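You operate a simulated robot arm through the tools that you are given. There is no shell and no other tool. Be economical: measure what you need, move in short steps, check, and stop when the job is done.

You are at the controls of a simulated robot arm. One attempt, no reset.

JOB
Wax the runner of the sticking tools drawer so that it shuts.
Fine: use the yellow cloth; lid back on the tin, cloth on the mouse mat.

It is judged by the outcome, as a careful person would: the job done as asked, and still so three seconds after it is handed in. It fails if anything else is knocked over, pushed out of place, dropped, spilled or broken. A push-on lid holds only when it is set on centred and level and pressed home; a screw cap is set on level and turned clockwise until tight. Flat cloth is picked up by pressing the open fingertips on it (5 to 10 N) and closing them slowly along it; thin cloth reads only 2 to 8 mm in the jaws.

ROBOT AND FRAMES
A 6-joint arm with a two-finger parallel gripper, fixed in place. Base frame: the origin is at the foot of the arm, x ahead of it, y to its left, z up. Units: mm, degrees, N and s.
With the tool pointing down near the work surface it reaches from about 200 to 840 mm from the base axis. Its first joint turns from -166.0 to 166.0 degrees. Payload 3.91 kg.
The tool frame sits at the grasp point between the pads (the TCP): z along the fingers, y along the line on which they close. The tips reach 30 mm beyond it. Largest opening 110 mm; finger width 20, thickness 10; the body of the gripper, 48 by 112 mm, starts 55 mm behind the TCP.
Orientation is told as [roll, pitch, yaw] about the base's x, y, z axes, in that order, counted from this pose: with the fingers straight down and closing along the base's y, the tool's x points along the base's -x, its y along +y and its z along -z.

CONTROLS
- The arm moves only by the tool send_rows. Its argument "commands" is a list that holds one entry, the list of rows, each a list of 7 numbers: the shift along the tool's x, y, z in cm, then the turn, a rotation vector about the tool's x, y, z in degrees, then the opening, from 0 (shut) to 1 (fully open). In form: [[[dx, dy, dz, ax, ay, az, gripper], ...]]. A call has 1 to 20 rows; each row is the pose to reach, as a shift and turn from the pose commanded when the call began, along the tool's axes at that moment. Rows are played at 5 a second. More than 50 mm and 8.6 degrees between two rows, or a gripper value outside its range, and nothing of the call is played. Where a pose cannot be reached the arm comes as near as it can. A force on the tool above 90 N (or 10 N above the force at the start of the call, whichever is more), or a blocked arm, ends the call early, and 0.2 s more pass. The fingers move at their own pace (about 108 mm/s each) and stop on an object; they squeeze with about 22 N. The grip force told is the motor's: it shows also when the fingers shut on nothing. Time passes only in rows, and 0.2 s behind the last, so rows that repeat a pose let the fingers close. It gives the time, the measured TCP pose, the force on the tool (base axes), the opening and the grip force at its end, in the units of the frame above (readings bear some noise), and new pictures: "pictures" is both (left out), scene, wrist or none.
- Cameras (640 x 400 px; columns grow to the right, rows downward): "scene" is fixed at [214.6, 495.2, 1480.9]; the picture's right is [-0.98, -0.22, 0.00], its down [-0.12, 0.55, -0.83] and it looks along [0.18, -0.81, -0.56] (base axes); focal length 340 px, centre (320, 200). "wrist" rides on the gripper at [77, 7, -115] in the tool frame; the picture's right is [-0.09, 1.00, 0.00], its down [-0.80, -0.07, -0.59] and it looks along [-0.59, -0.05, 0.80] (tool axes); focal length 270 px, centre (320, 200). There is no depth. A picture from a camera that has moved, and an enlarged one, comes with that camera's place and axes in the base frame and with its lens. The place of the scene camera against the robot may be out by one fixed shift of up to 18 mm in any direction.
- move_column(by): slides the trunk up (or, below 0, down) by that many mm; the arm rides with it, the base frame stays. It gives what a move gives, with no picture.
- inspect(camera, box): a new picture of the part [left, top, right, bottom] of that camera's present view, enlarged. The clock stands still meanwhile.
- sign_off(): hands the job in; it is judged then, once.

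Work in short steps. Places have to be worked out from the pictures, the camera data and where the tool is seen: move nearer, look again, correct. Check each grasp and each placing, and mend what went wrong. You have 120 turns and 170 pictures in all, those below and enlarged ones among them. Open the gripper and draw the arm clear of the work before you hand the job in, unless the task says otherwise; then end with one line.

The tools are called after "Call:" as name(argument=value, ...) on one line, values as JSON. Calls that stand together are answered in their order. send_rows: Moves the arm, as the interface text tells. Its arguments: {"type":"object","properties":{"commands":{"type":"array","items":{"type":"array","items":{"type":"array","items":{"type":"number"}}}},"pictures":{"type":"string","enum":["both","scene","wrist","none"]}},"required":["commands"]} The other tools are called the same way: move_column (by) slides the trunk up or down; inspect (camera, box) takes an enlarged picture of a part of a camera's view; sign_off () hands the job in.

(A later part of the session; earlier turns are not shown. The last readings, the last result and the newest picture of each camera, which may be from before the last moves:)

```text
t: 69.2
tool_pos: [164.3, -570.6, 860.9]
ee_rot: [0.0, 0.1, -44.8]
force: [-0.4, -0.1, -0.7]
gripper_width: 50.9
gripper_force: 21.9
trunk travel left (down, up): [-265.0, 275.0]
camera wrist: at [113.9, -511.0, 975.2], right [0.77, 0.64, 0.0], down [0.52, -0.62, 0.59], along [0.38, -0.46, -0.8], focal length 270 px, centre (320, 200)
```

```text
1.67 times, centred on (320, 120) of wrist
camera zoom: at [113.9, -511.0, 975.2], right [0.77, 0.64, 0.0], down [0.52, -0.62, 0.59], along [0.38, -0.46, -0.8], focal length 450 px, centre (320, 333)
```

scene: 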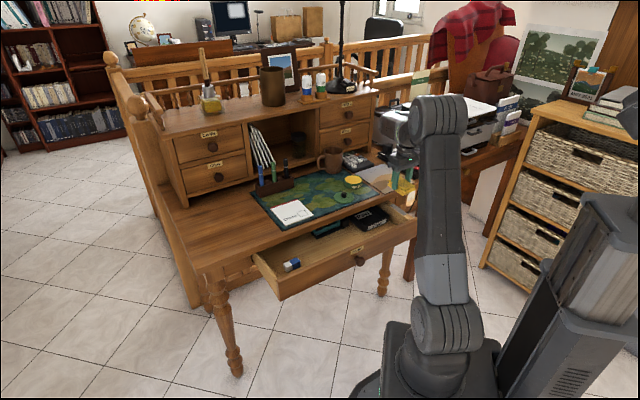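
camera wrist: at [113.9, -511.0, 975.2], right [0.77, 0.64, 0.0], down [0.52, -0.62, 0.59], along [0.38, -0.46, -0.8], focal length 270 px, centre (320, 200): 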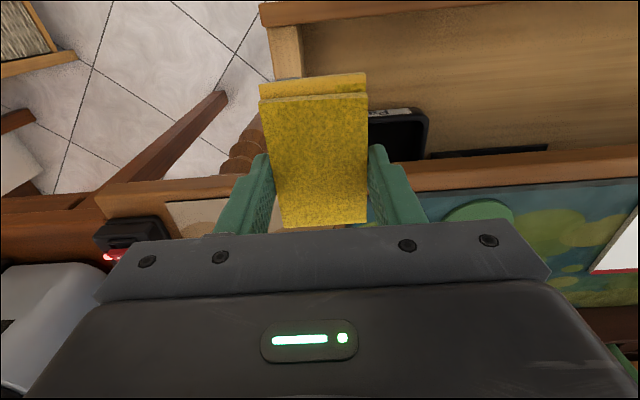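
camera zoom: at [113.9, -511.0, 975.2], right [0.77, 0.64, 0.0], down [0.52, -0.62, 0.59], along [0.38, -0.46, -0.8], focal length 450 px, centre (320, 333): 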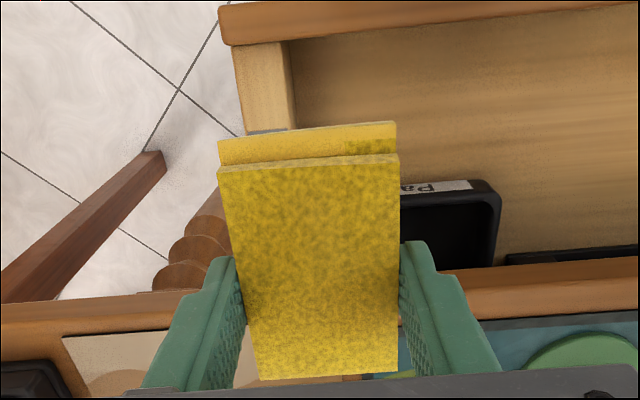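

Now the strip's front end is visible: centre lateral ≈ −314.5, inward 495. Align and descend to ~20 mm above.

Call:
send_rows(commands=[[[0.2, -1.3, 2, 0, 0, 0, 0.2], [0.5, -2.7, 5, 0, 0, 0, 0.2], [0.5, -2.7, 8.6, 0, 0, 0, 0.2], [0.5, -2.7, 8.6, 0, 0, 0, 0.2]]])

Call:
inspect(camera="scene", box=[374, 170, 438, 220])

Call:
inspect(camera="wrist", box=[200, 0, 440, 240])

```text
t: 70.2
tool_pos: [143.4, -583.3, 774.6]
ee_rot: [0.0, 0.0, -44.9]
force: [-0.1, 0.9, 0.0]
gripper_width: 51.1
gripper_force: 21.9
trunk travel left (down, up): [-265.0, 275.0]
camera wrist: at [92.1, -523.9, 889.1], right [0.77, 0.64, 0.0], down [0.52, -0.62, 0.59], along [0.38, -0.46, -0.8], focal length 270 px, centre (320, 200)
```

scene: 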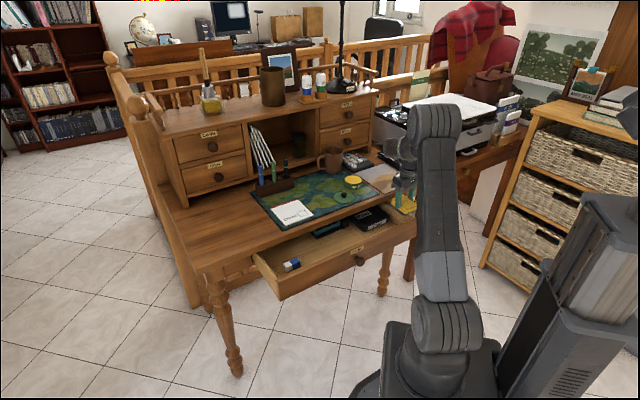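
wrist: 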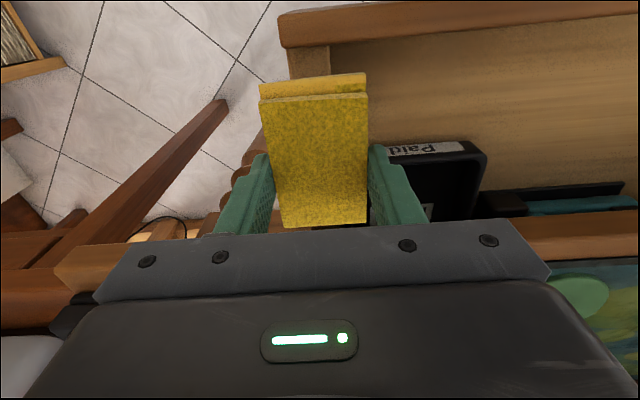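

```text
8.00 times, centred on (406, 195) of scene
camera zoom: at [214.6, 495.2, 1480.9], right [-0.98, -0.22, 0.0], down [-0.12, 0.55, -0.83], along [0.18, -0.81, -0.56], focal length 2720 px, centre (-368, 240)
```

zoom: 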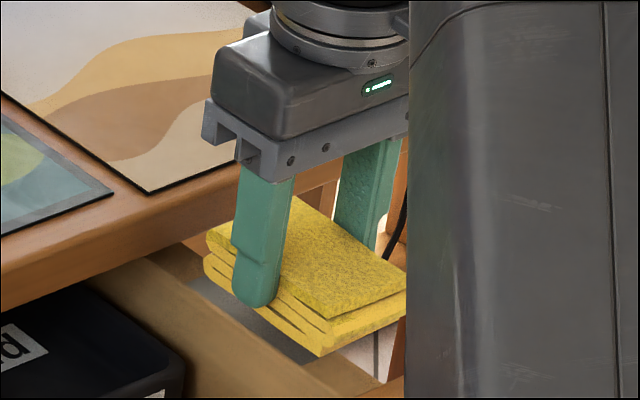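

```text
1.67 times, centred on (320, 120) of wrist
camera zoom: at [92.1, -523.9, 889.1], right [0.77, 0.64, 0.0], down [0.52, -0.62, 0.59], along [0.38, -0.46, -0.8], focal length 450 px, centre (320, 333)
```

zoom: 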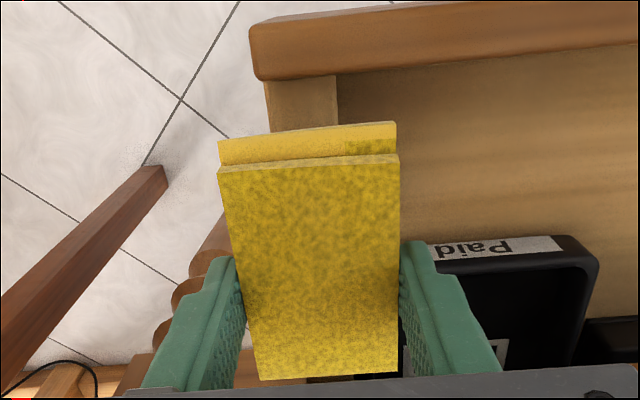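

Aligned on the drawer side. Lower step by step to feel contact.

Call:
send_rows(commands=[[[0, -0.3, 0.4, 0, 0, 0, 0.2], [0, -0.3, 0.8, 0, 0, 0, 0.2], [0, -0.3, 1.2, 0, 0, 0, 0.2], [0, -0.3, 1.2, 0, 0, 0, 0.2]]], pictures="none")

Call:
inspect(camera="scene", box=[374, 170, 438, 220])

```text
t: 71.2
tool_pos: [140.5, -586.4, 762.8]
ee_rot: [0.1, 0.0, -44.9]
force: [-0.3, 0.6, -1.2]
gripper_width: 50.9
gripper_force: 21.8
trunk travel left (down, up): [-265.0, 275.0]
```

```text
8.00 times, centred on (406, 195) of scene
camera zoom: at [214.6, 495.2, 1480.9], right [-0.98, -0.22, 0.0], down [-0.12, 0.55, -0.83], along [0.18, -0.81, -0.56], focal length 2720 px, centre (-368, 240)
```

zoom: 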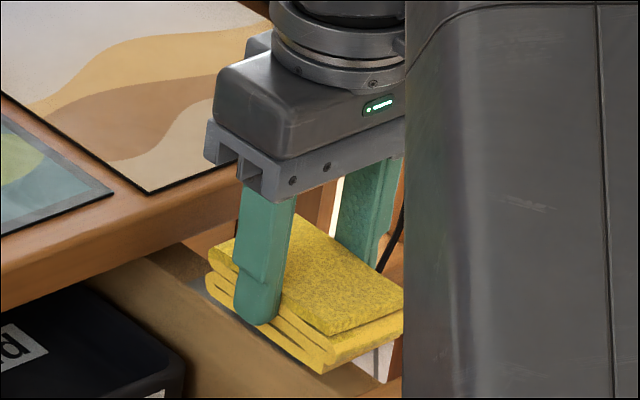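

Close above. Continue in 2 mm steps.

Call:
send_rows(commands=[[[0, 0, 0.3, 0, 0, 0, 0.2], [0, 0, 0.6, 0, 0, 0, 0.2], [0, 0, 0.8, 0, 0, 0, 0.2], [0, 0, 0.8, 0, 0, 0, 0.2]]], pictures="none")

```text
t: 72.2
tool_pos: [140.2, -588.4, 755.1]
ee_rot: [0.1, 0.0, -44.9]
force: [-0.9, 0.7, 0.0]
gripper_width: 50.7
gripper_force: 22.2
trunk travel left (down, up): [-265.0, 275.0]
```

Call:
send_rows(commands=[[[0, 0, 0.2, 0, 0, 0, 0.2], [0, 0, 0.4, 0, 0, 0, 0.2], [0, 0, 0.6, 0, 0, 0, 0.2], [0, 0, 0.6, 0, 0, 0, 0.2]]], pictures="none")

Call:
inspect(camera="scene", box=[374, 170, 438, 220])

```text
t: 73.2
tool_pos: [141.8, -588.6, 749.2]
ee_rot: [0.0, 0.0, -45.0]
force: [0.1, 0.3, -0.4]
gripper_width: 50.6
gripper_force: 22.0
trunk travel left (down, up): [-265.0, 275.0]
```

```text
8.00 times, centred on (406, 195) of scene
camera zoom: at [214.6, 495.2, 1480.9], right [-0.98, -0.22, 0.0], down [-0.12, 0.55, -0.83], along [0.18, -0.81, -0.56], focal length 2720 px, centre (-368, 240)
```

zoom: 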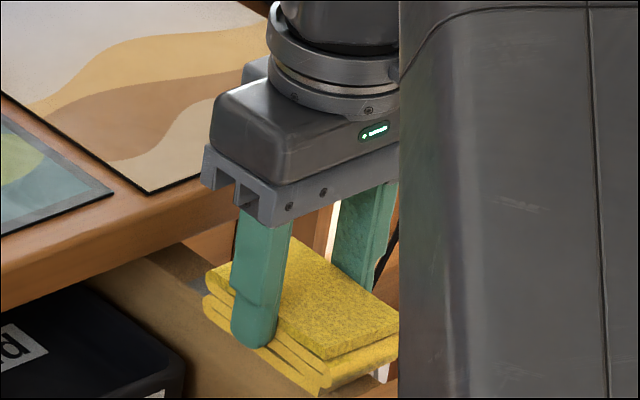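

Almost on the strip; continue.

Call:
send_rows(commands=[[[0, 0, 0.2, 0, 0, 0, 0.2], [0, 0, 0.4, 0, 0, 0, 0.2], [0, 0, 0.4, 0, 0, 0, 0.2]]], pictures="none")

```text
t: 74.0
tool_pos: [141.1, -588.4, 746.4]
ee_rot: [-0.2, -0.3, -44.9]
force: [0.8, -1.2, 19.6]
gripper_width: 51.1
gripper_force: 21.7
trunk travel left (down, up): [-265.0, 275.0]
```

Contact at 20 N (strip z≈708). Ease off ~1 mm and rub back and forth along the strip.

Call:
send_rows(commands=[[[0, 0, -0.1, 0, 0, 0, 0.2], [-0.7, 0, -0.1, 0, 0, 0, 0.2], [-1.5, 0, -0.1, 0, 0, 0, 0.2], [-0.5, 0, -0.1, 0, 0, 0, 0.2], [0.5, 0, -0.1, 0, 0, 0, 0.2], [1.5, 0, -0.1, 0, 0, 0, 0.2], [0.5, 0, -0.1, 0, 0, 0, 0.2], [-0.5, 0, -0.1, 0, 0, 0, 0.2], [-1.5, 0, -0.1, 0, 0, 0, 0.2]]], pictures="scene")

Call:
inspect(camera="scene", box=[374, 170, 438, 220])

```text
t: 76.0
tool_pos: [151.5, -599.3, 746.5]
ee_rot: [0.0, 0.0, -45.0]
force: [-1.8, -2.4, 8.3]
gripper_width: 50.9
gripper_force: 22.8
trunk travel left (down, up): [-265.0, 275.0]
```

scene: 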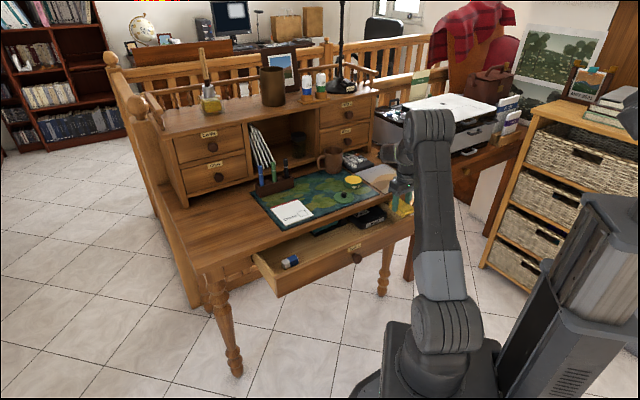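

```text
8.00 times, centred on (406, 195) of scene
camera zoom: at [214.6, 495.2, 1480.9], right [-0.98, -0.22, 0.0], down [-0.12, 0.55, -0.83], along [0.18, -0.81, -0.56], focal length 2720 px, centre (-368, 240)
```

zoom: 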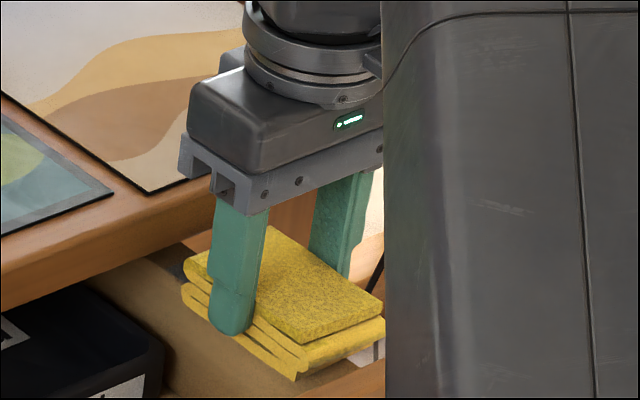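

The drawer was dragged along a little. Lift and look at the strip's state.

Call:
send_rows(commands=[[[0, 0, -1, 0, 0, 0, 0.2], [0, 0, -5, 0, 0, 0, 0.2], [0, 0, -9, 0, 0, 0, 0.2], [3, 0, -12, 0, 0, 0, 0.2], [3, 0, -12, 0, 0, 0, 0.2]]], pictures="wrist")

Call:
inspect(camera="scene", box=[374, 180, 430, 220])

```text
t: 77.2
tool_pos: [129.5, -578.6, 867.8]
ee_rot: [0.0, 0.1, -45.0]
force: [-0.5, -1.1, 0.2]
gripper_width: 51.1
gripper_force: 21.5
trunk travel left (down, up): [-265.0, 275.0]
camera wrist: at [79.0, -519.5, 981.9], right [0.77, 0.64, 0.0], down [0.52, -0.62, 0.59], along [0.38, -0.46, -0.8], focal length 270 px, centre (320, 200)
```

wrist: 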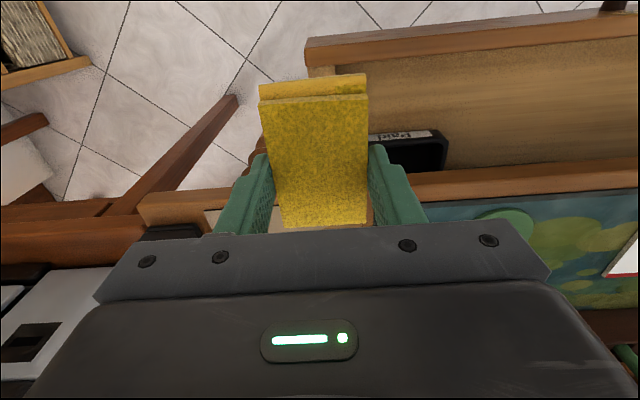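

```text
10.00 times, centred on (402, 200) of scene
camera zoom: at [214.6, 495.2, 1480.9], right [-0.98, -0.22, 0.0], down [-0.12, 0.55, -0.83], along [0.18, -0.81, -0.56], focal length 3400 px, centre (-500, 200)
```

zoom: 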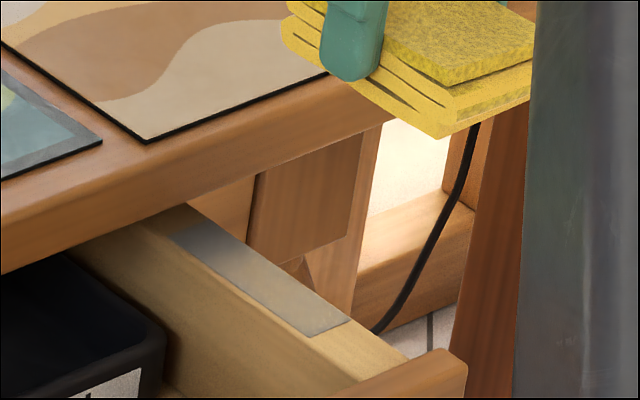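

Call:
inspect(camera="scene", box=[386, 198, 412, 216])

```text
16.00 times, centred on (399, 207) of scene
camera zoom: at [214.6, 495.2, 1480.9], right [-0.98, -0.22, 0.0], down [-0.12, 0.55, -0.83], along [0.18, -0.81, -0.56], focal length 5439 px, centre (-944, 88)
```

zoom: 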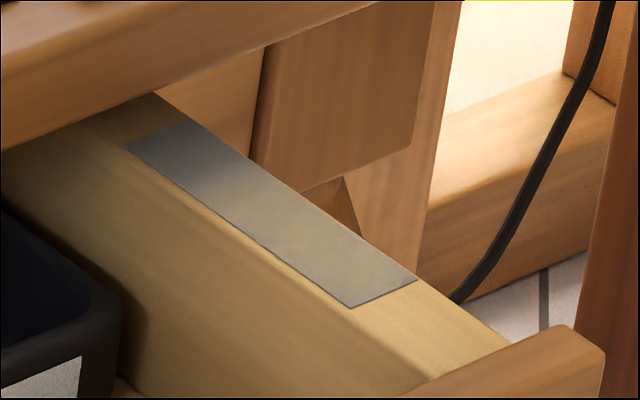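

The front ~¾ of the strip is waxed; the rear part isn't. I'll press at the rear and drag outwards, which also draws the drawer back out.

Call:
send_rows(commands=[[[-3, 0.2, 3, 0, 0, 0, 0.2], [-3, 0.2, 7, 0, 0, 0, 0.2], [-3, 0.2, 11, 0, 0, 0, 0.2], [-3, 0.2, 11.8, 0, 0, 0, 0.2], [-3, 0.2, 12.1, 0, 0, 0, 0.2], [-3, 0.2, 12.1, 0, 0, 0, 0.2], [-2.2, 0.2, 12.1, 0, 0, 0, 0.2], [-1.4, 0.2, 12.1, 0, 0, 0, 0.2], [-0.6, 0.2, 12.1, 0, 0, 0, 0.2], [0.2, 0.2, 12.1, 0, 0, 0, 0.2], [1, 0.2, 12.1, 0, 0, 0, 0.2], [1, 0.2, 12.1, 0, 0, 0, 0.2]]], pictures="scene")

Call:
inspect(camera="scene", box=[374, 170, 438, 220])

```text
t: 79.8
tool_pos: [122.9, -569.9, 746.7]
ee_rot: [0.0, 0.0, -45.0]
force: [-3.0, -3.1, 22.3]
gripper_width: 50.9
gripper_force: 22.1
trunk travel left (down, up): [-265.0, 275.0]
```

scene: 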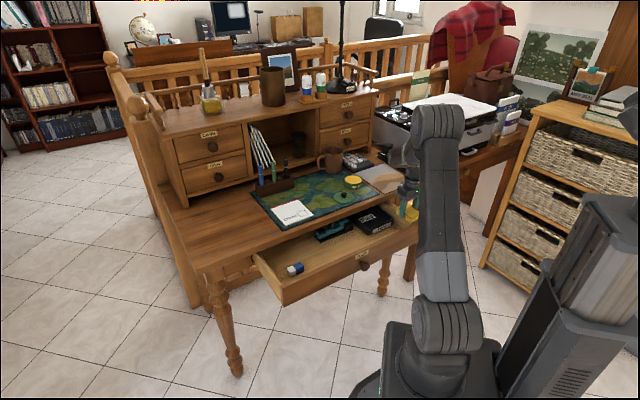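

```text
8.00 times, centred on (406, 195) of scene
camera zoom: at [214.6, 495.2, 1480.9], right [-0.98, -0.22, 0.0], down [-0.12, 0.55, -0.83], along [0.18, -0.81, -0.56], focal length 2720 px, centre (-368, 240)
```

zoom: 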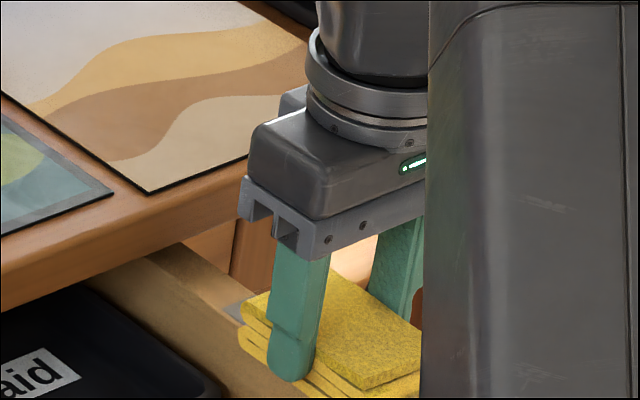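

Drawer is back out and the rear of the strip exposed. Re-place the cloth over the rear and rub sideways plus short strokes.

Call:
send_rows(commands=[[[0, 0, -0.8, 0, 0, 0, 0.2], [-3.5, 0, -0.8, 0, 0, 0, 0.2], [-3.5, 0, -0.2, 0, 0, 0, 0.2], [-3.5, 0, -0.1, 0, 0, 0, 0.2], [-3.5, 0.6, -0.1, 0, 0, 0, 0.2], [-3.5, -0.5, -0.1, 0, 0, 0, 0.2], [-3.0, 0.6, -0.1, 0, 0, 0, 0.2], [-3.0, -0.5, -0.1, 0, 0, 0, 0.2], [-4.0, 0.6, -0.1, 0, 0, 0, 0.2], [-4.0, -0.5, -0.1, 0, 0, 0, 0.2], [-3.5, 0.5, -0.1, 0, 0, 0, 0.2], [-3, 0, -0.1, 0, 0, 0, 0.2], [-2, 0, -0.1, 0, 0, 0, 0.2], [-1, 0, -0.1, 0, 0, 0, 0.2], [0, 0, -0.1, 0, 0, 0, 0.2]]], pictures="none")

Call:
send_rows(commands=[[[0, 0, -3, 0, 0, 0, 0.2], [0, 0, -7, 0, 0, 0, 0.2], [0, 0, -11, 0, 0, 0, 0.2], [-4, 0, -13, 0, 0, 0, 0.2], [-8, 0, -13, 0, 0, 0, 0.2], [-8, 0, -13, 0, 0, 0, 0.2]]], pictures="scene")

Call:
inspect(camera="scene", box=[388, 196, 418, 220])

```text
t: 83.0
tool_pos: [124.1, -567.6, 746.8]
ee_rot: [-0.1, 0.0, -45.1]
force: [-0.4, 0.8, 7.1]
gripper_width: 50.6
gripper_force: 21.9
trunk travel left (down, up): [-265.0, 275.0]
```

```text
t: 84.4
tool_pos: [181.4, -627.4, 874.5]
ee_rot: [0.0, 0.0, -45.0]
force: [-0.5, -0.2, -0.4]
gripper_width: 50.5
gripper_force: 22.0
trunk travel left (down, up): [-265.0, 275.0]
```

scene: 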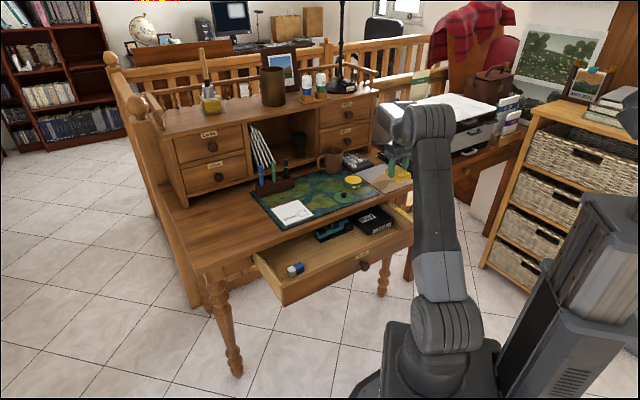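

```text
16.00 times, centred on (403, 208) of scene
camera zoom: at [214.6, 495.2, 1480.9], right [-0.98, -0.22, 0.0], down [-0.12, 0.55, -0.83], along [0.18, -0.81, -0.56], focal length 5439 px, centre (-1008, 72)
```

zoom: 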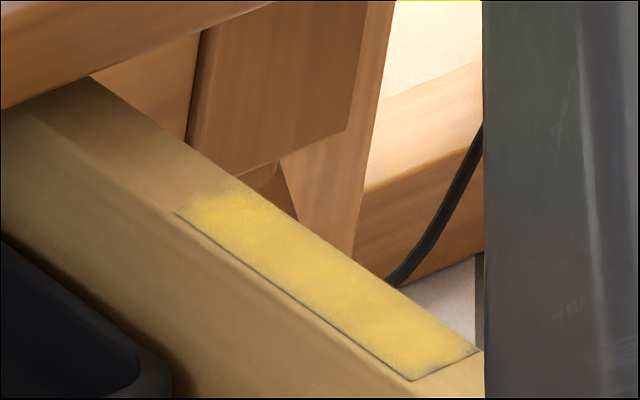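

The runner is now waxed all over. Carry the cloth to the centre of the mouse mat.

Call:
send_rows(commands=[[[-3.5, -1.7, 0, 0, 0, 0, 0.2], [-7, -3.4, 0, 0, 0, 0, 0.2], [-10.5, -5, 0, 0, 0, 0, 0.2], [-10.5, -5, 3, 0, 0, 0, 0.2], [-10.5, -5, 5.8, 0, 0, 0, 0.2], [-10.5, -5, 5.8, 0, 0, 0, 0.2]]])

Call:
inspect(camera="scene", box=[340, 130, 436, 190])

```text
t: 85.8
tool_pos: [220.1, -735.4, 818.2]
ee_rot: [0.0, 0.0, -45.0]
force: [0.5, -0.6, -1.5]
gripper_width: 50.9
gripper_force: 21.3
trunk travel left (down, up): [-265.0, 275.0]
camera wrist: at [168.7, -676.6, 932.1], right [0.77, 0.64, 0.0], down [0.52, -0.62, 0.59], along [0.38, -0.46, -0.8], focal length 270 px, centre (320, 200)
```

scene: 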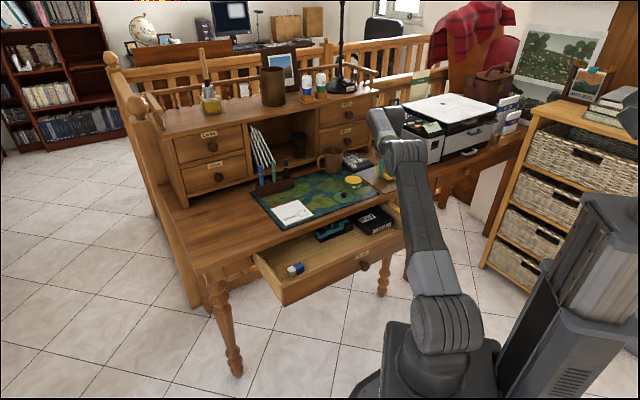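
wrist: 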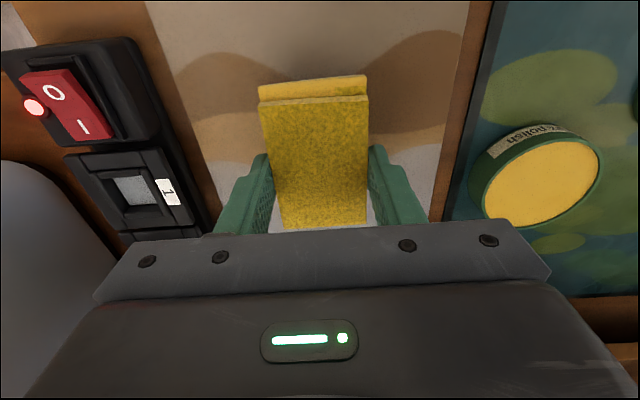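

```text
6.67 times, centred on (388, 160) of scene
camera zoom: at [214.6, 495.2, 1480.9], right [-0.98, -0.22, 0.0], down [-0.12, 0.55, -0.83], along [0.18, -0.81, -0.56], focal length 2266 px, centre (-133, 467)
```

zoom: 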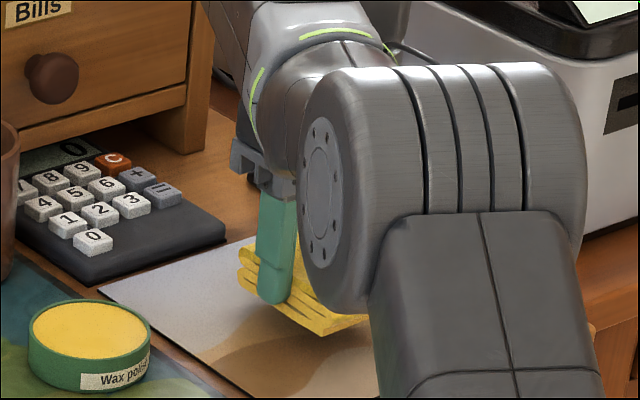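

Well inside the mat. Lower the last 15 mm.

Call:
send_rows(commands=[[[0, 0, 0.6, 0, 0, 0, 0.2], [0, 0, 1.1, 0, 0, 0, 0.2], [0, 0, 1.4, 0, 0, 0, 0.2], [0, 0, 1.6, 0, 0, 0, 0.2], [0, 0, 1.6, 0, 0, 0, 0.2]]], pictures="none")

```text
t: 87.0
tool_pos: [219.2, -736.0, 802.6]
ee_rot: [0.0, -0.1, -45.1]
force: [-0.2, 1.1, 0.3]
gripper_width: 50.8
gripper_force: 22.1
trunk travel left (down, up): [-265.0, 275.0]
```

Call:
send_rows(commands=[[[0, 0, 0.15, 0, 0, 0, 0.2], [0, 0, 0.3, 0, 0, 0, 0.2], [0, 0, 0.3, 0, 0, 0, 0.2]]], pictures="none")

```text
t: 87.8
tool_pos: [220.2, -736.2, 800.8]
ee_rot: [-0.1, -0.1, -45.0]
force: [0.3, -1.0, 8.7]
gripper_width: 50.9
gripper_force: 21.4
trunk travel left (down, up): [-265.0, 275.0]
```

Resting (8.7 N). Release and rise straight up.

Call:
send_rows(commands=[[[0, 0, -0.1, 0, 0, 0, 0.5], [0, 0, -0.1, 0, 0, 0, 0.62], [0, 0, -0.1, 0, 0, 0, 0.62], [0, 0, -3, 0, 0, 0, 0.62], [0, 0, -7, 0, 0, 0, 0.62], [0, 0, -11, 0, 0, 0, 0.6], [0, 0, -11, 0, 0, 0, 0.5]]], pictures="wrist")

```text
t: 89.4
tool_pos: [218.8, -730.0, 906.3]
ee_rot: [-0.1, -0.1, -44.9]
force: [0.1, -0.1, 0.4]
gripper_width: 55.2
gripper_force: 0.1
out of reach, approached as far as the arm can: row 6, 7
trunk travel left (down, up): [-265.0, 275.0]
camera wrist: at [167.3, -669.7, 1020.4], right [0.77, 0.64, 0.0], down [0.52, -0.61, 0.6], along [0.38, -0.46, -0.8], focal length 270 px, centre (320, 200)
```

wrist: 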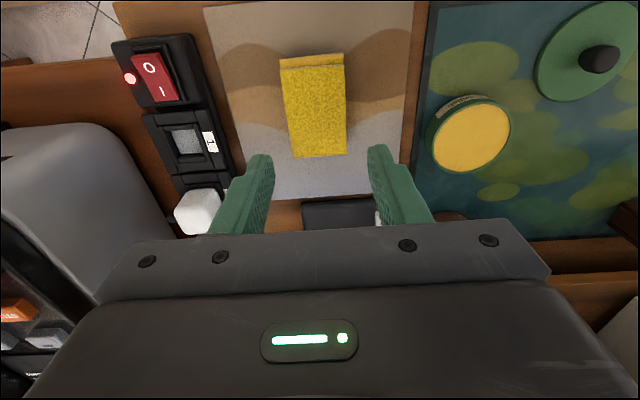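

Cloth lies fully on the mouse mat. Next the lid: go above its knob at (362,-552).

Call:
send_rows(commands=[[[0.4, 4, 0, 0, 0, 0, 0.4], [0.8, 8, 0, 0, 0, 0, 0.4], [1.2, 12, 0, 0, 0, 0, 0.4], [1.6, 16, 0, 0, 0, 0, 0.4], [2, 20, 1, 0, 0, 0, 0.4], [2.5, 22.7, 4, 0, 0, 0, 0.4], [2.5, 22.7, 6, 0, 0, 0, 0.4], [2.5, 22.7, 6, 0, 0, 0, 0.4]]], pictures="wrist")

Call:
inspect(camera="wrist", box=[200, 80, 440, 230])

```text
t: 91.2
tool_pos: [362.2, -551.7, 847.1]
ee_rot: [0.0, 0.0, -45.0]
force: [-0.3, 0.1, -0.4]
gripper_width: 44.1
gripper_force: 0.1
trunk travel left (down, up): [-265.0, 275.0]
camera wrist: at [310.4, -491.7, 960.8], right [0.77, 0.64, 0.0], down [0.52, -0.62, 0.59], along [0.38, -0.46, -0.8], focal length 270 px, centre (320, 200)
```

wrist: 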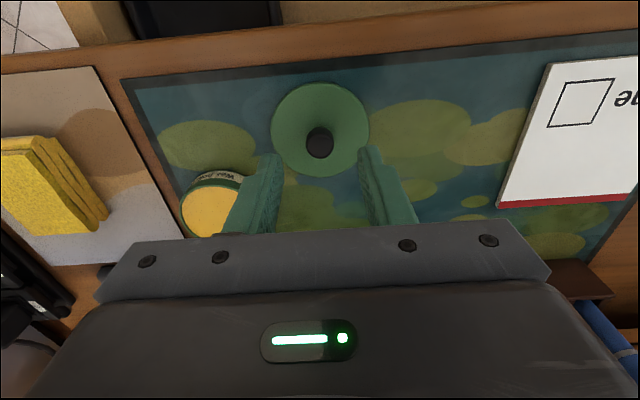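

```text
2.67 times, centred on (320, 155) of wrist
camera zoom: at [310.4, -491.7, 960.8], right [0.77, 0.64, 0.0], down [0.52, -0.62, 0.59], along [0.38, -0.46, -0.8], focal length 721 px, centre (320, 320)
```

zoom: 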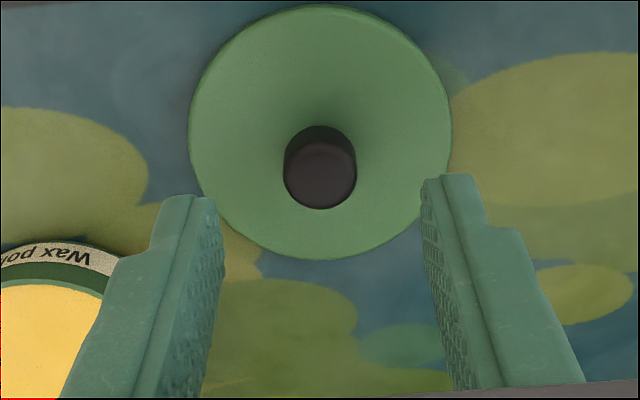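

Knob centred. Descend to z≈801 and close.

Call:
send_rows(commands=[[[0, 0, 2.5, 0, 0, 0, 0.4], [0, 0, 4.6, 0, 0, 0, 0.4], [0, 0, 4.6, 0, 0, 0, 0.2], [0, 0, 4.6, 0, 0, 0, 0], [0, 0, 4.6, 0, 0, 0, 0]]], pictures="none")

```text
t: 92.4
tool_pos: [360.3, -552.0, 801.9]
ee_rot: [0.0, -0.1, -45.0]
force: [0.0, 0.3, -0.7]
gripper_width: 17.8
gripper_force: 21.8
trunk travel left (down, up): [-265.0, 275.0]
```

Lid held. Lift and carry back over the tin, stop above to check alignment.

Call:
send_rows(commands=[[[0, 0, -3, 0, 0, 0, 0], [0, 0, -6.5, 0, 0, 0, 0], [-2, -3, -6.5, 0, 0, 0, 0], [-4, -6, -6.5, 0, 0, 0, 0], [-6.1, -8.9, -6.5, 0, 0, 0, 0], [-6.1, -8.9, -4.5, 0, 0, 0, 0], [-6.1, -8.9, -4.5, 0, 0, 0, 0]]], pictures="wrist")

Call:
inspect(camera="scene", box=[320, 150, 400, 200])

Call:
inspect(camera="wrist", box=[200, 80, 440, 230])

```text
t: 94.0
tool_pos: [341.7, -658.8, 845.4]
ee_rot: [0.0, 0.0, -44.9]
force: [-0.3, 0.7, -0.2]
gripper_width: 17.8
gripper_force: 22.4
trunk travel left (down, up): [-265.0, 275.0]
camera wrist: at [291.4, -599.2, 959.4], right [0.77, 0.64, 0.0], down [0.52, -0.62, 0.59], along [0.38, -0.46, -0.8], focal length 270 px, centre (320, 200)
```

wrist: 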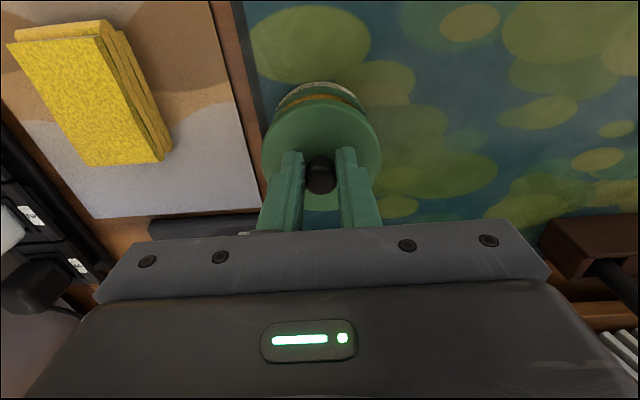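

```text
8.00 times, centred on (360, 175) of scene
camera zoom: at [214.6, 495.2, 1480.9], right [-0.98, -0.22, 0.0], down [-0.12, 0.55, -0.83], along [0.18, -0.81, -0.56], focal length 2720 px, centre (0, 400)
```

zoom: 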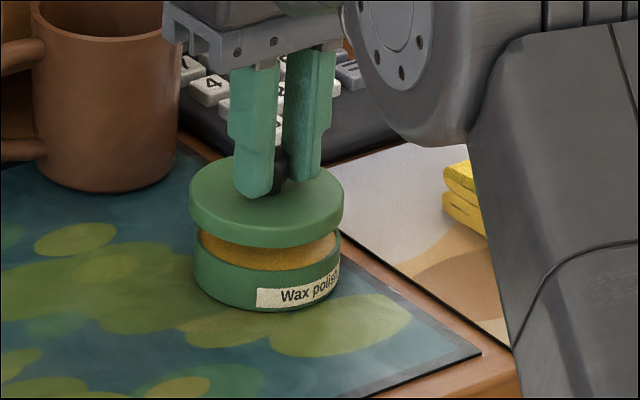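

```text
2.67 times, centred on (320, 155) of wrist
camera zoom: at [291.4, -599.2, 959.4], right [0.77, 0.64, 0.0], down [0.52, -0.62, 0.59], along [0.38, -0.46, -0.8], focal length 721 px, centre (320, 320)
```

zoom: 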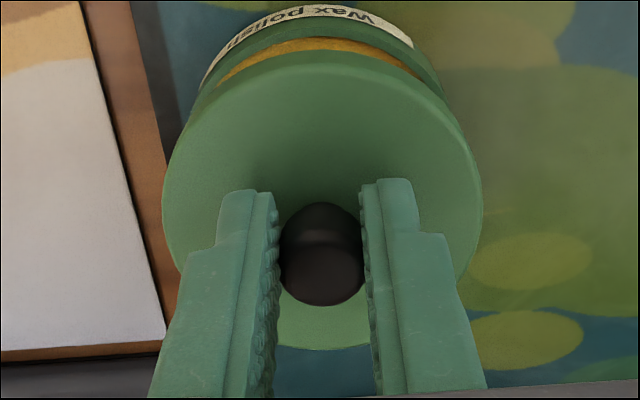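

Lid is concentric with the tin to within a millimetre. Lower to near seating.

Call:
send_rows(commands=[[[0, -0.05, 0.6, 0, 0, 0, 0], [0, -0.05, 1.2, 0, 0, 0, 0], [0, -0.05, 1.6, 0, 0, 0, 0], [0, -0.05, 1.6, 0, 0, 0, 0]]], pictures="none")

Call:
inspect(camera="scene", box=[336, 165, 376, 195])

```text
t: 95.0
tool_pos: [341.9, -657.9, 829.3]
ee_rot: [0.1, -0.1, -45.0]
force: [-1.1, -0.8, -0.8]
gripper_width: 17.9
gripper_force: 21.7
trunk travel left (down, up): [-265.0, 275.0]
```

```text
13.33 times, centred on (356, 180) of scene
camera zoom: at [214.6, 495.2, 1480.9], right [-0.98, -0.22, 0.0], down [-0.12, 0.55, -0.83], along [0.18, -0.81, -0.56], focal length 4533 px, centre (-160, 467)
```

zoom: 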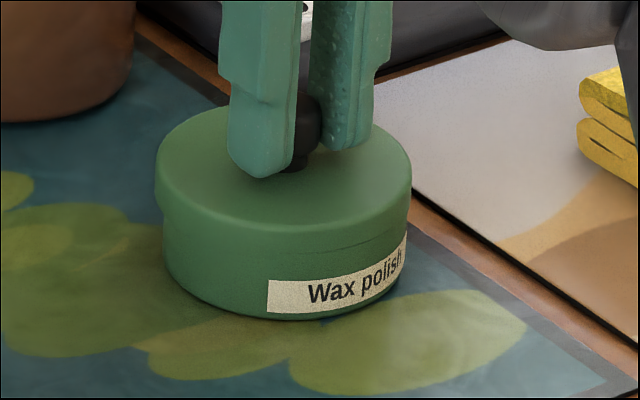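

Skirt is over the rim. Press home gradually.

Call:
send_rows(commands=[[[0, -0.05, 0.2, 0, 0, 0, 0], [0, -0.05, 0.4, 0, 0, 0, 0], [0, -0.05, 0.5, 0, 0, 0, 0], [0, -0.05, 0.5, 0, 0, 0, 0]]], pictures="none")

```text
t: 96.0
tool_pos: [340.2, -659.4, 826.1]
ee_rot: [0.0, 0.0, -45.0]
force: [-0.3, -0.3, -0.4]
gripper_width: 18.2
gripper_force: 22.0
trunk travel left (down, up): [-265.0, 275.0]
```

Call:
send_rows(commands=[[[0, 0, 0.2, 0, 0, 0, 0], [0, 0, 0.4, 0, 0, 0, 0], [0, 0, 0.4, 0, 0, 0, 0]]], pictures="none")

Call:
inspect(camera="scene", box=[336, 165, 376, 195])

```text
t: 96.8
tool_pos: [340.5, -658.0, 824.0]
ee_rot: [-0.1, -0.2, -44.9]
force: [3.7, -3.5, 26.4]
gripper_width: 18.3
gripper_force: 21.9
trunk travel left (down, up): [-265.0, 275.0]
```

```text
13.33 times, centred on (356, 180) of scene
camera zoom: at [214.6, 495.2, 1480.9], right [-0.98, -0.22, 0.0], down [-0.12, 0.55, -0.83], along [0.18, -0.81, -0.56], focal length 4533 px, centre (-160, 467)
```

zoom: 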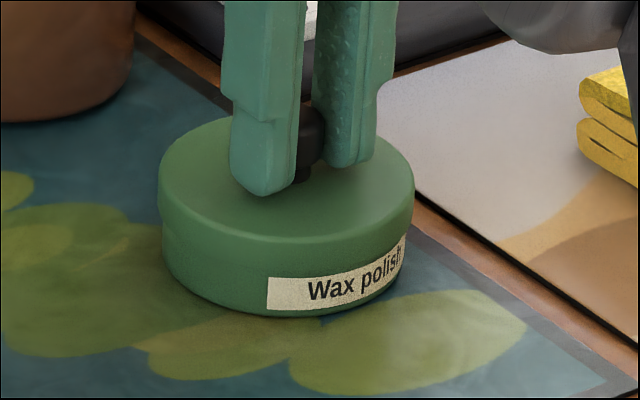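

Seated with 26 N. Give a firmer press.

Call:
send_rows(commands=[[[0, 0, 0.15, 0, 0, 0, 0], [0, 0, 0.25, 0, 0, 0, 0], [0, 0, 0.25, 0, 0, 0, 0]]], pictures="none")

Call:
inspect(camera="scene", box=[336, 165, 376, 195])

```text
t: 97.6
tool_pos: [340.7, -657.8, 821.0]
ee_rot: [-0.1, -0.2, -45.0]
force: [0.2, -3.3, 28.2]
gripper_width: 17.9
gripper_force: 22.3
trunk travel left (down, up): [-265.0, 275.0]
```

```text
13.33 times, centred on (356, 180) of scene
camera zoom: at [214.6, 495.2, 1480.9], right [-0.98, -0.22, 0.0], down [-0.12, 0.55, -0.83], along [0.18, -0.81, -0.56], focal length 4533 px, centre (-160, 467)
```

zoom: 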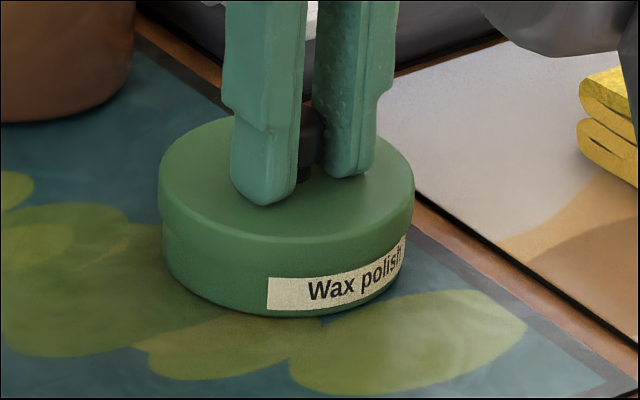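

The fingers slipped on the knob; now release, rise, shut the fingers and press straight down on the knob top.

Call:
send_rows(commands=[[[0, 0, 0, 0, 0, 0, 0.2], [0, 0, 0, 0, 0, 0, 0.4], [0, 0, -2, 0, 0, 0, 0.4], [0, 0, -4.5, 0, 0, 0, 0.4], [0, 0, -4.5, 0, 0, 0, 0], [0, 0, -4.5, 0, 0, 0, 0], [0, 0, -4.5, 0, 0, 0, 0]]], pictures="none")

Call:
inspect(camera="scene", box=[320, 150, 400, 200])

Call:
inspect(camera="wrist", box=[200, 60, 440, 230])

```text
t: 99.2
tool_pos: [340.8, -655.8, 863.3]
ee_rot: [-0.1, 0.0, -44.9]
force: [-0.2, -0.7, 0.6]
gripper_width: 0.0
gripper_force: 22.0
trunk travel left (down, up): [-265.0, 275.0]
```

```text
8.00 times, centred on (360, 175) of scene
camera zoom: at [214.6, 495.2, 1480.9], right [-0.98, -0.22, 0.0], down [-0.12, 0.55, -0.83], along [0.18, -0.81, -0.56], focal length 2720 px, centre (0, 400)
```

zoom: 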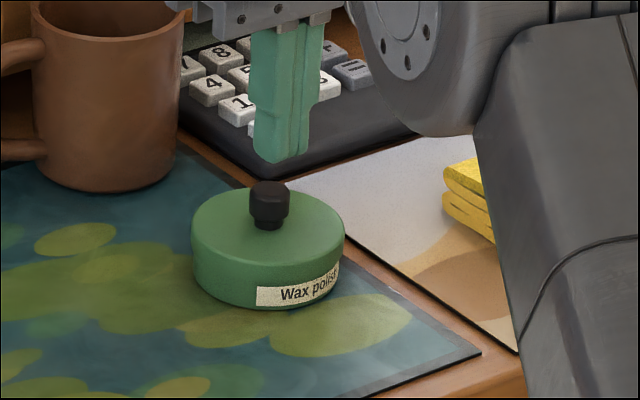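

```text
2.35 times, centred on (320, 145) of wrist
camera zoom: at [290.1, -597.0, 977.2], right [0.77, 0.64, 0.0], down [0.52, -0.62, 0.59], along [0.38, -0.46, -0.8], focal length 636 px, centre (320, 329)
```

zoom: 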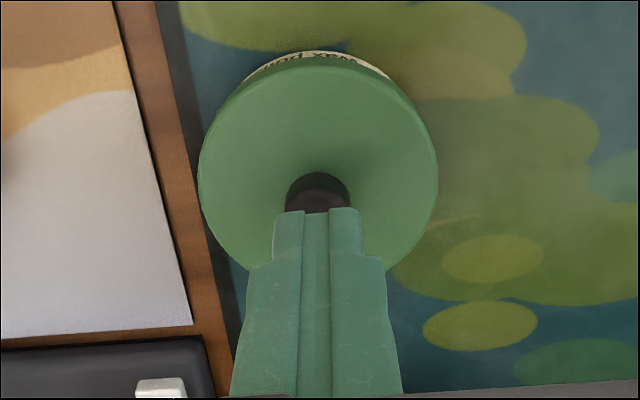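

Level and nearly identical to the original look. Press on the knob top.

Call:
send_rows(commands=[[[0, 0, 1.2, 0, 0, 0, 0], [0, 0, 1.8, 0, 0, 0, 0], [0, 0, 2.2, 0, 0, 0, 0], [0, 0, 2.4, 0, 0, 0, 0], [0, 0, 2.4, 0, 0, 0, 0]]], pictures="none")

```text
t: 100.4
tool_pos: [340.4, -657.9, 840.7]
ee_rot: [0.0, -0.1, -45.0]
force: [-0.5, 2.0, 9.5]
gripper_width: 0.1
gripper_force: 21.9
trunk travel left (down, up): [-265.0, 275.0]
```

Call:
send_rows(commands=[[[0, 0, 0.15, 0, 0, 0, 0], [0, 0, 0.3, 0, 0, 0, 0], [0, 0, 0.4, 0, 0, 0, 0], [0, 0, 0.4, 0, 0, 0, 0]]], pictures="none")

Call:
inspect(camera="scene", box=[320, 150, 400, 200])

```text
t: 101.4
tool_pos: [340.8, -658.3, 841.2]
ee_rot: [-0.1, -0.5, -44.9]
force: [2.9, -3.4, 39.8]
gripper_width: 0.0
gripper_force: 22.1
trunk travel left (down, up): [-265.0, 275.0]
```

```text
8.00 times, centred on (360, 175) of scene
camera zoom: at [214.6, 495.2, 1480.9], right [-0.98, -0.22, 0.0], down [-0.12, 0.55, -0.83], along [0.18, -0.81, -0.56], focal length 2720 px, centre (0, 400)
```

zoom: 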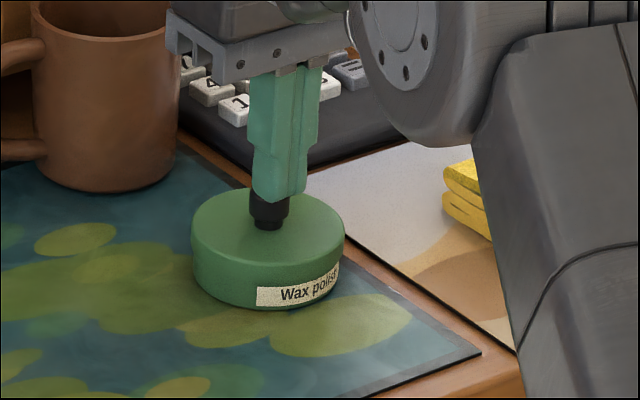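

40 N with no more give: the lid is home. Now retreat up and back toward the drawer knob.

Call:
send_rows(commands=[[[0, 0, 0.15, 0, 0, 0, 0], [0, 0, -1, 0, 0, 0, 0], [0, 0, -5, 0, 0, 0, 0], [0, 0, -9, 0, 0, 0, 0], [4, 2.2, -10, 0, 0, 0, 0], [8, 4.4, -10, 0, 0, 0, 0], [12, 6.6, -10, 0, 0, 0, 0], [16, 8.8, -10, 0, 0, 0, 0], [20, 11, -10, 0, 0, 0, 0], [24, 13.2, -10, 0, 0, 0, 0], [28, 15.4, -10, 0, 0, 0, 0], [32, 17.6, -10, 0, 0, 0, 0], [34, 18.4, -10, 0, 0, 0, 0]]], pictures="wrist")

Call:
inspect(camera="scene", box=[230, 130, 430, 300])

```text
t: 104.2
tool_pos: [229.8, -288.6, 934.7]
ee_rot: [0.0, -0.1, -45.0]
force: [-0.3, -0.4, 0.4]
gripper_width: 0.2
gripper_force: 22.2
trunk travel left (down, up): [-265.0, 275.0]
camera wrist: at [179.8, -229.2, 1048.9], right [0.77, 0.64, 0.0], down [0.52, -0.62, 0.59], along [0.38, -0.46, -0.8], focal length 270 px, centre (320, 200)
```

wrist: 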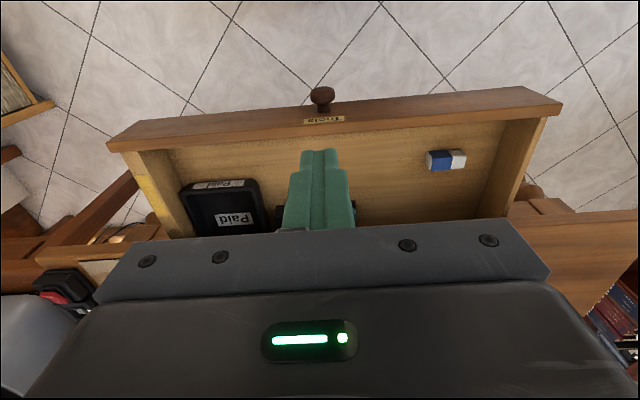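

```text
2.35 times, centred on (330, 215) of scene
camera zoom: at [214.6, 495.2, 1480.9], right [-0.98, -0.22, 0.0], down [-0.12, 0.55, -0.83], along [0.18, -0.81, -0.56], focal length 800 px, centre (296, 165)
```

zoom: 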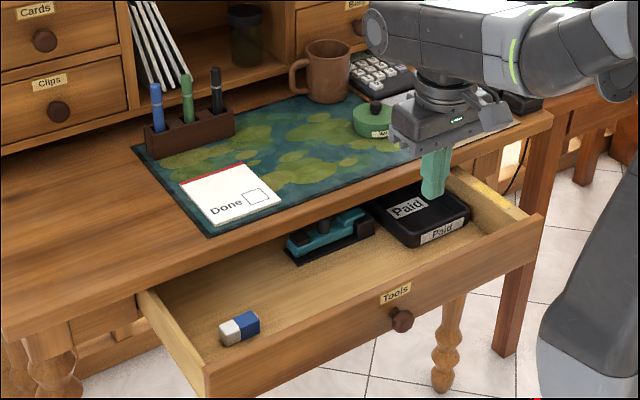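

The drawer's knob is at inward ≈392. I move out in front of it, then lower the trunk.

Call:
send_rows(commands=[[[3, 0, 0, 0, 0, 0, 0], [6, 0, 0, 0, 0, 0, 0], [6, 0, 0, 0, 0, 0, 0]]], pictures="none")

Call:
move_column(by=-200)

Call:
send_rows(commands=[[[0, -0.2, 0, 0, -7, 0, 0], [0, -0.2, 0.5, 0, -14, 0, 0], [0, -0.2, 1, 0, -21, 0, 0], [0, -0.2, 2, 0, -28, 0, 0], [0, -0.2, 3, 0, -35, 0, 0], [0, -0.2, 3.4, 0, -40, 0, 0], [0, -0.2, 3.4, 0, -40, 0, 0]]])

```text
t: 105.0
tool_pos: [186.8, -245.1, 935.2]
ee_rot: [0.0, 0.1, -45.0]
force: [0.1, 1.0, -0.6]
gripper_width: 0.0
gripper_force: 22.3
trunk travel left (down, up): [-265.0, 275.0]
```

```text
t: 107.2
tool_pos: [187.3, -244.1, 734.9]
ee_rot: [-0.1, -0.1, -45.0]
force: [0.5, 0.5, 0.1]
gripper_width: 0.0
gripper_force: 22.0
trunk travel left (down, up): [-65.0, 475.0]
```

```text
t: 108.8
tool_pos: [185.9, -245.7, 700.8]
ee_rot: [0.0, -40.1, -45.1]
force: [-0.2, 0.3, 0.1]
gripper_width: 0.0
gripper_force: 21.7
trunk travel left (down, up): [-65.0, 475.0]
camera wrist: at [95.4, -147.5, 738.7], right [0.75, 0.66, 0.06], down [0.11, -0.21, 0.97], along [0.65, -0.72, -0.23], focal length 270 px, centre (320, 200)
```

scene: 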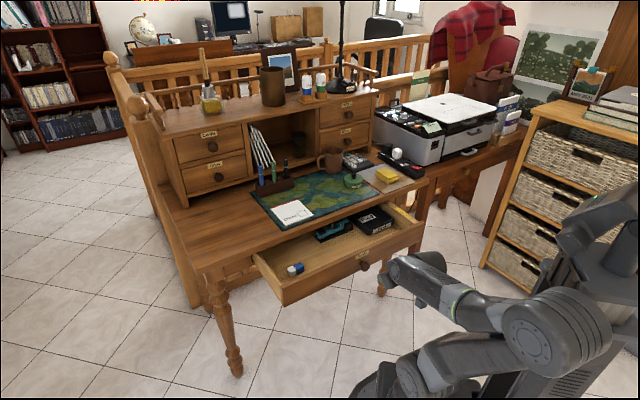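
wrist: 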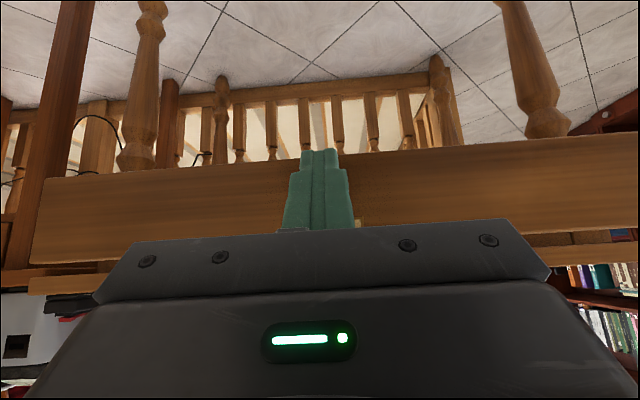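

Tips are level with the knob, ~50 mm in front. Push straight inwards; first 150 mm.

Call:
send_rows(commands=[[[-1.3, 0, 1.6, 0, 0, 0, 0], [-2.8, 0, 2.9, 0, 0, 0, 0], [-4.3, 0, 4.2, 0, 0, 0, 0], [-5.8, 0, 5.5, 0, 0, 0, 0], [-7.4, 0, 6.7, 0, 0, 0, 0], [-8.9, 0, 8.0, 0, 0, 0, 0], [-10.4, 0, 9.3, 0, 0, 0, 0], [-12, 0, 10.6, 0, 0, 0, 0], [-12, 0, 10.6, 0, 0, 0, 0]]])

```text
t: 110.8
tool_pos: [299.8, -359.9, 697.4]
ee_rot: [0.0, -40.0, -45.0]
force: [-0.2, -0.6, -0.1]
gripper_width: 0.0
gripper_force: 22.0
trunk travel left (down, up): [-65.0, 475.0]
camera wrist: at [209.0, -261.0, 734.0], right [0.75, 0.66, 0.06], down [0.11, -0.21, 0.97], along [0.65, -0.72, -0.24], focal length 270 px, centre (320, 200)
```

scene: 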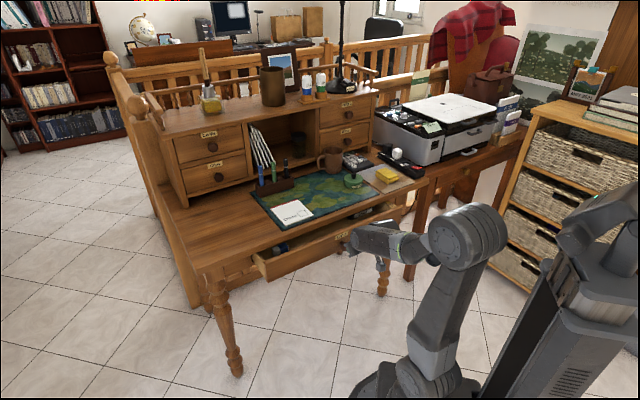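
wrist: 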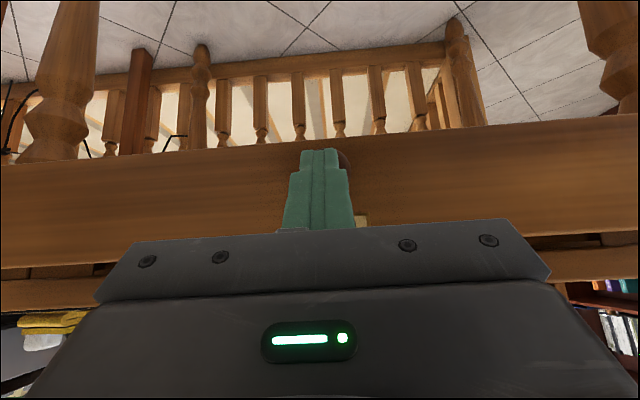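

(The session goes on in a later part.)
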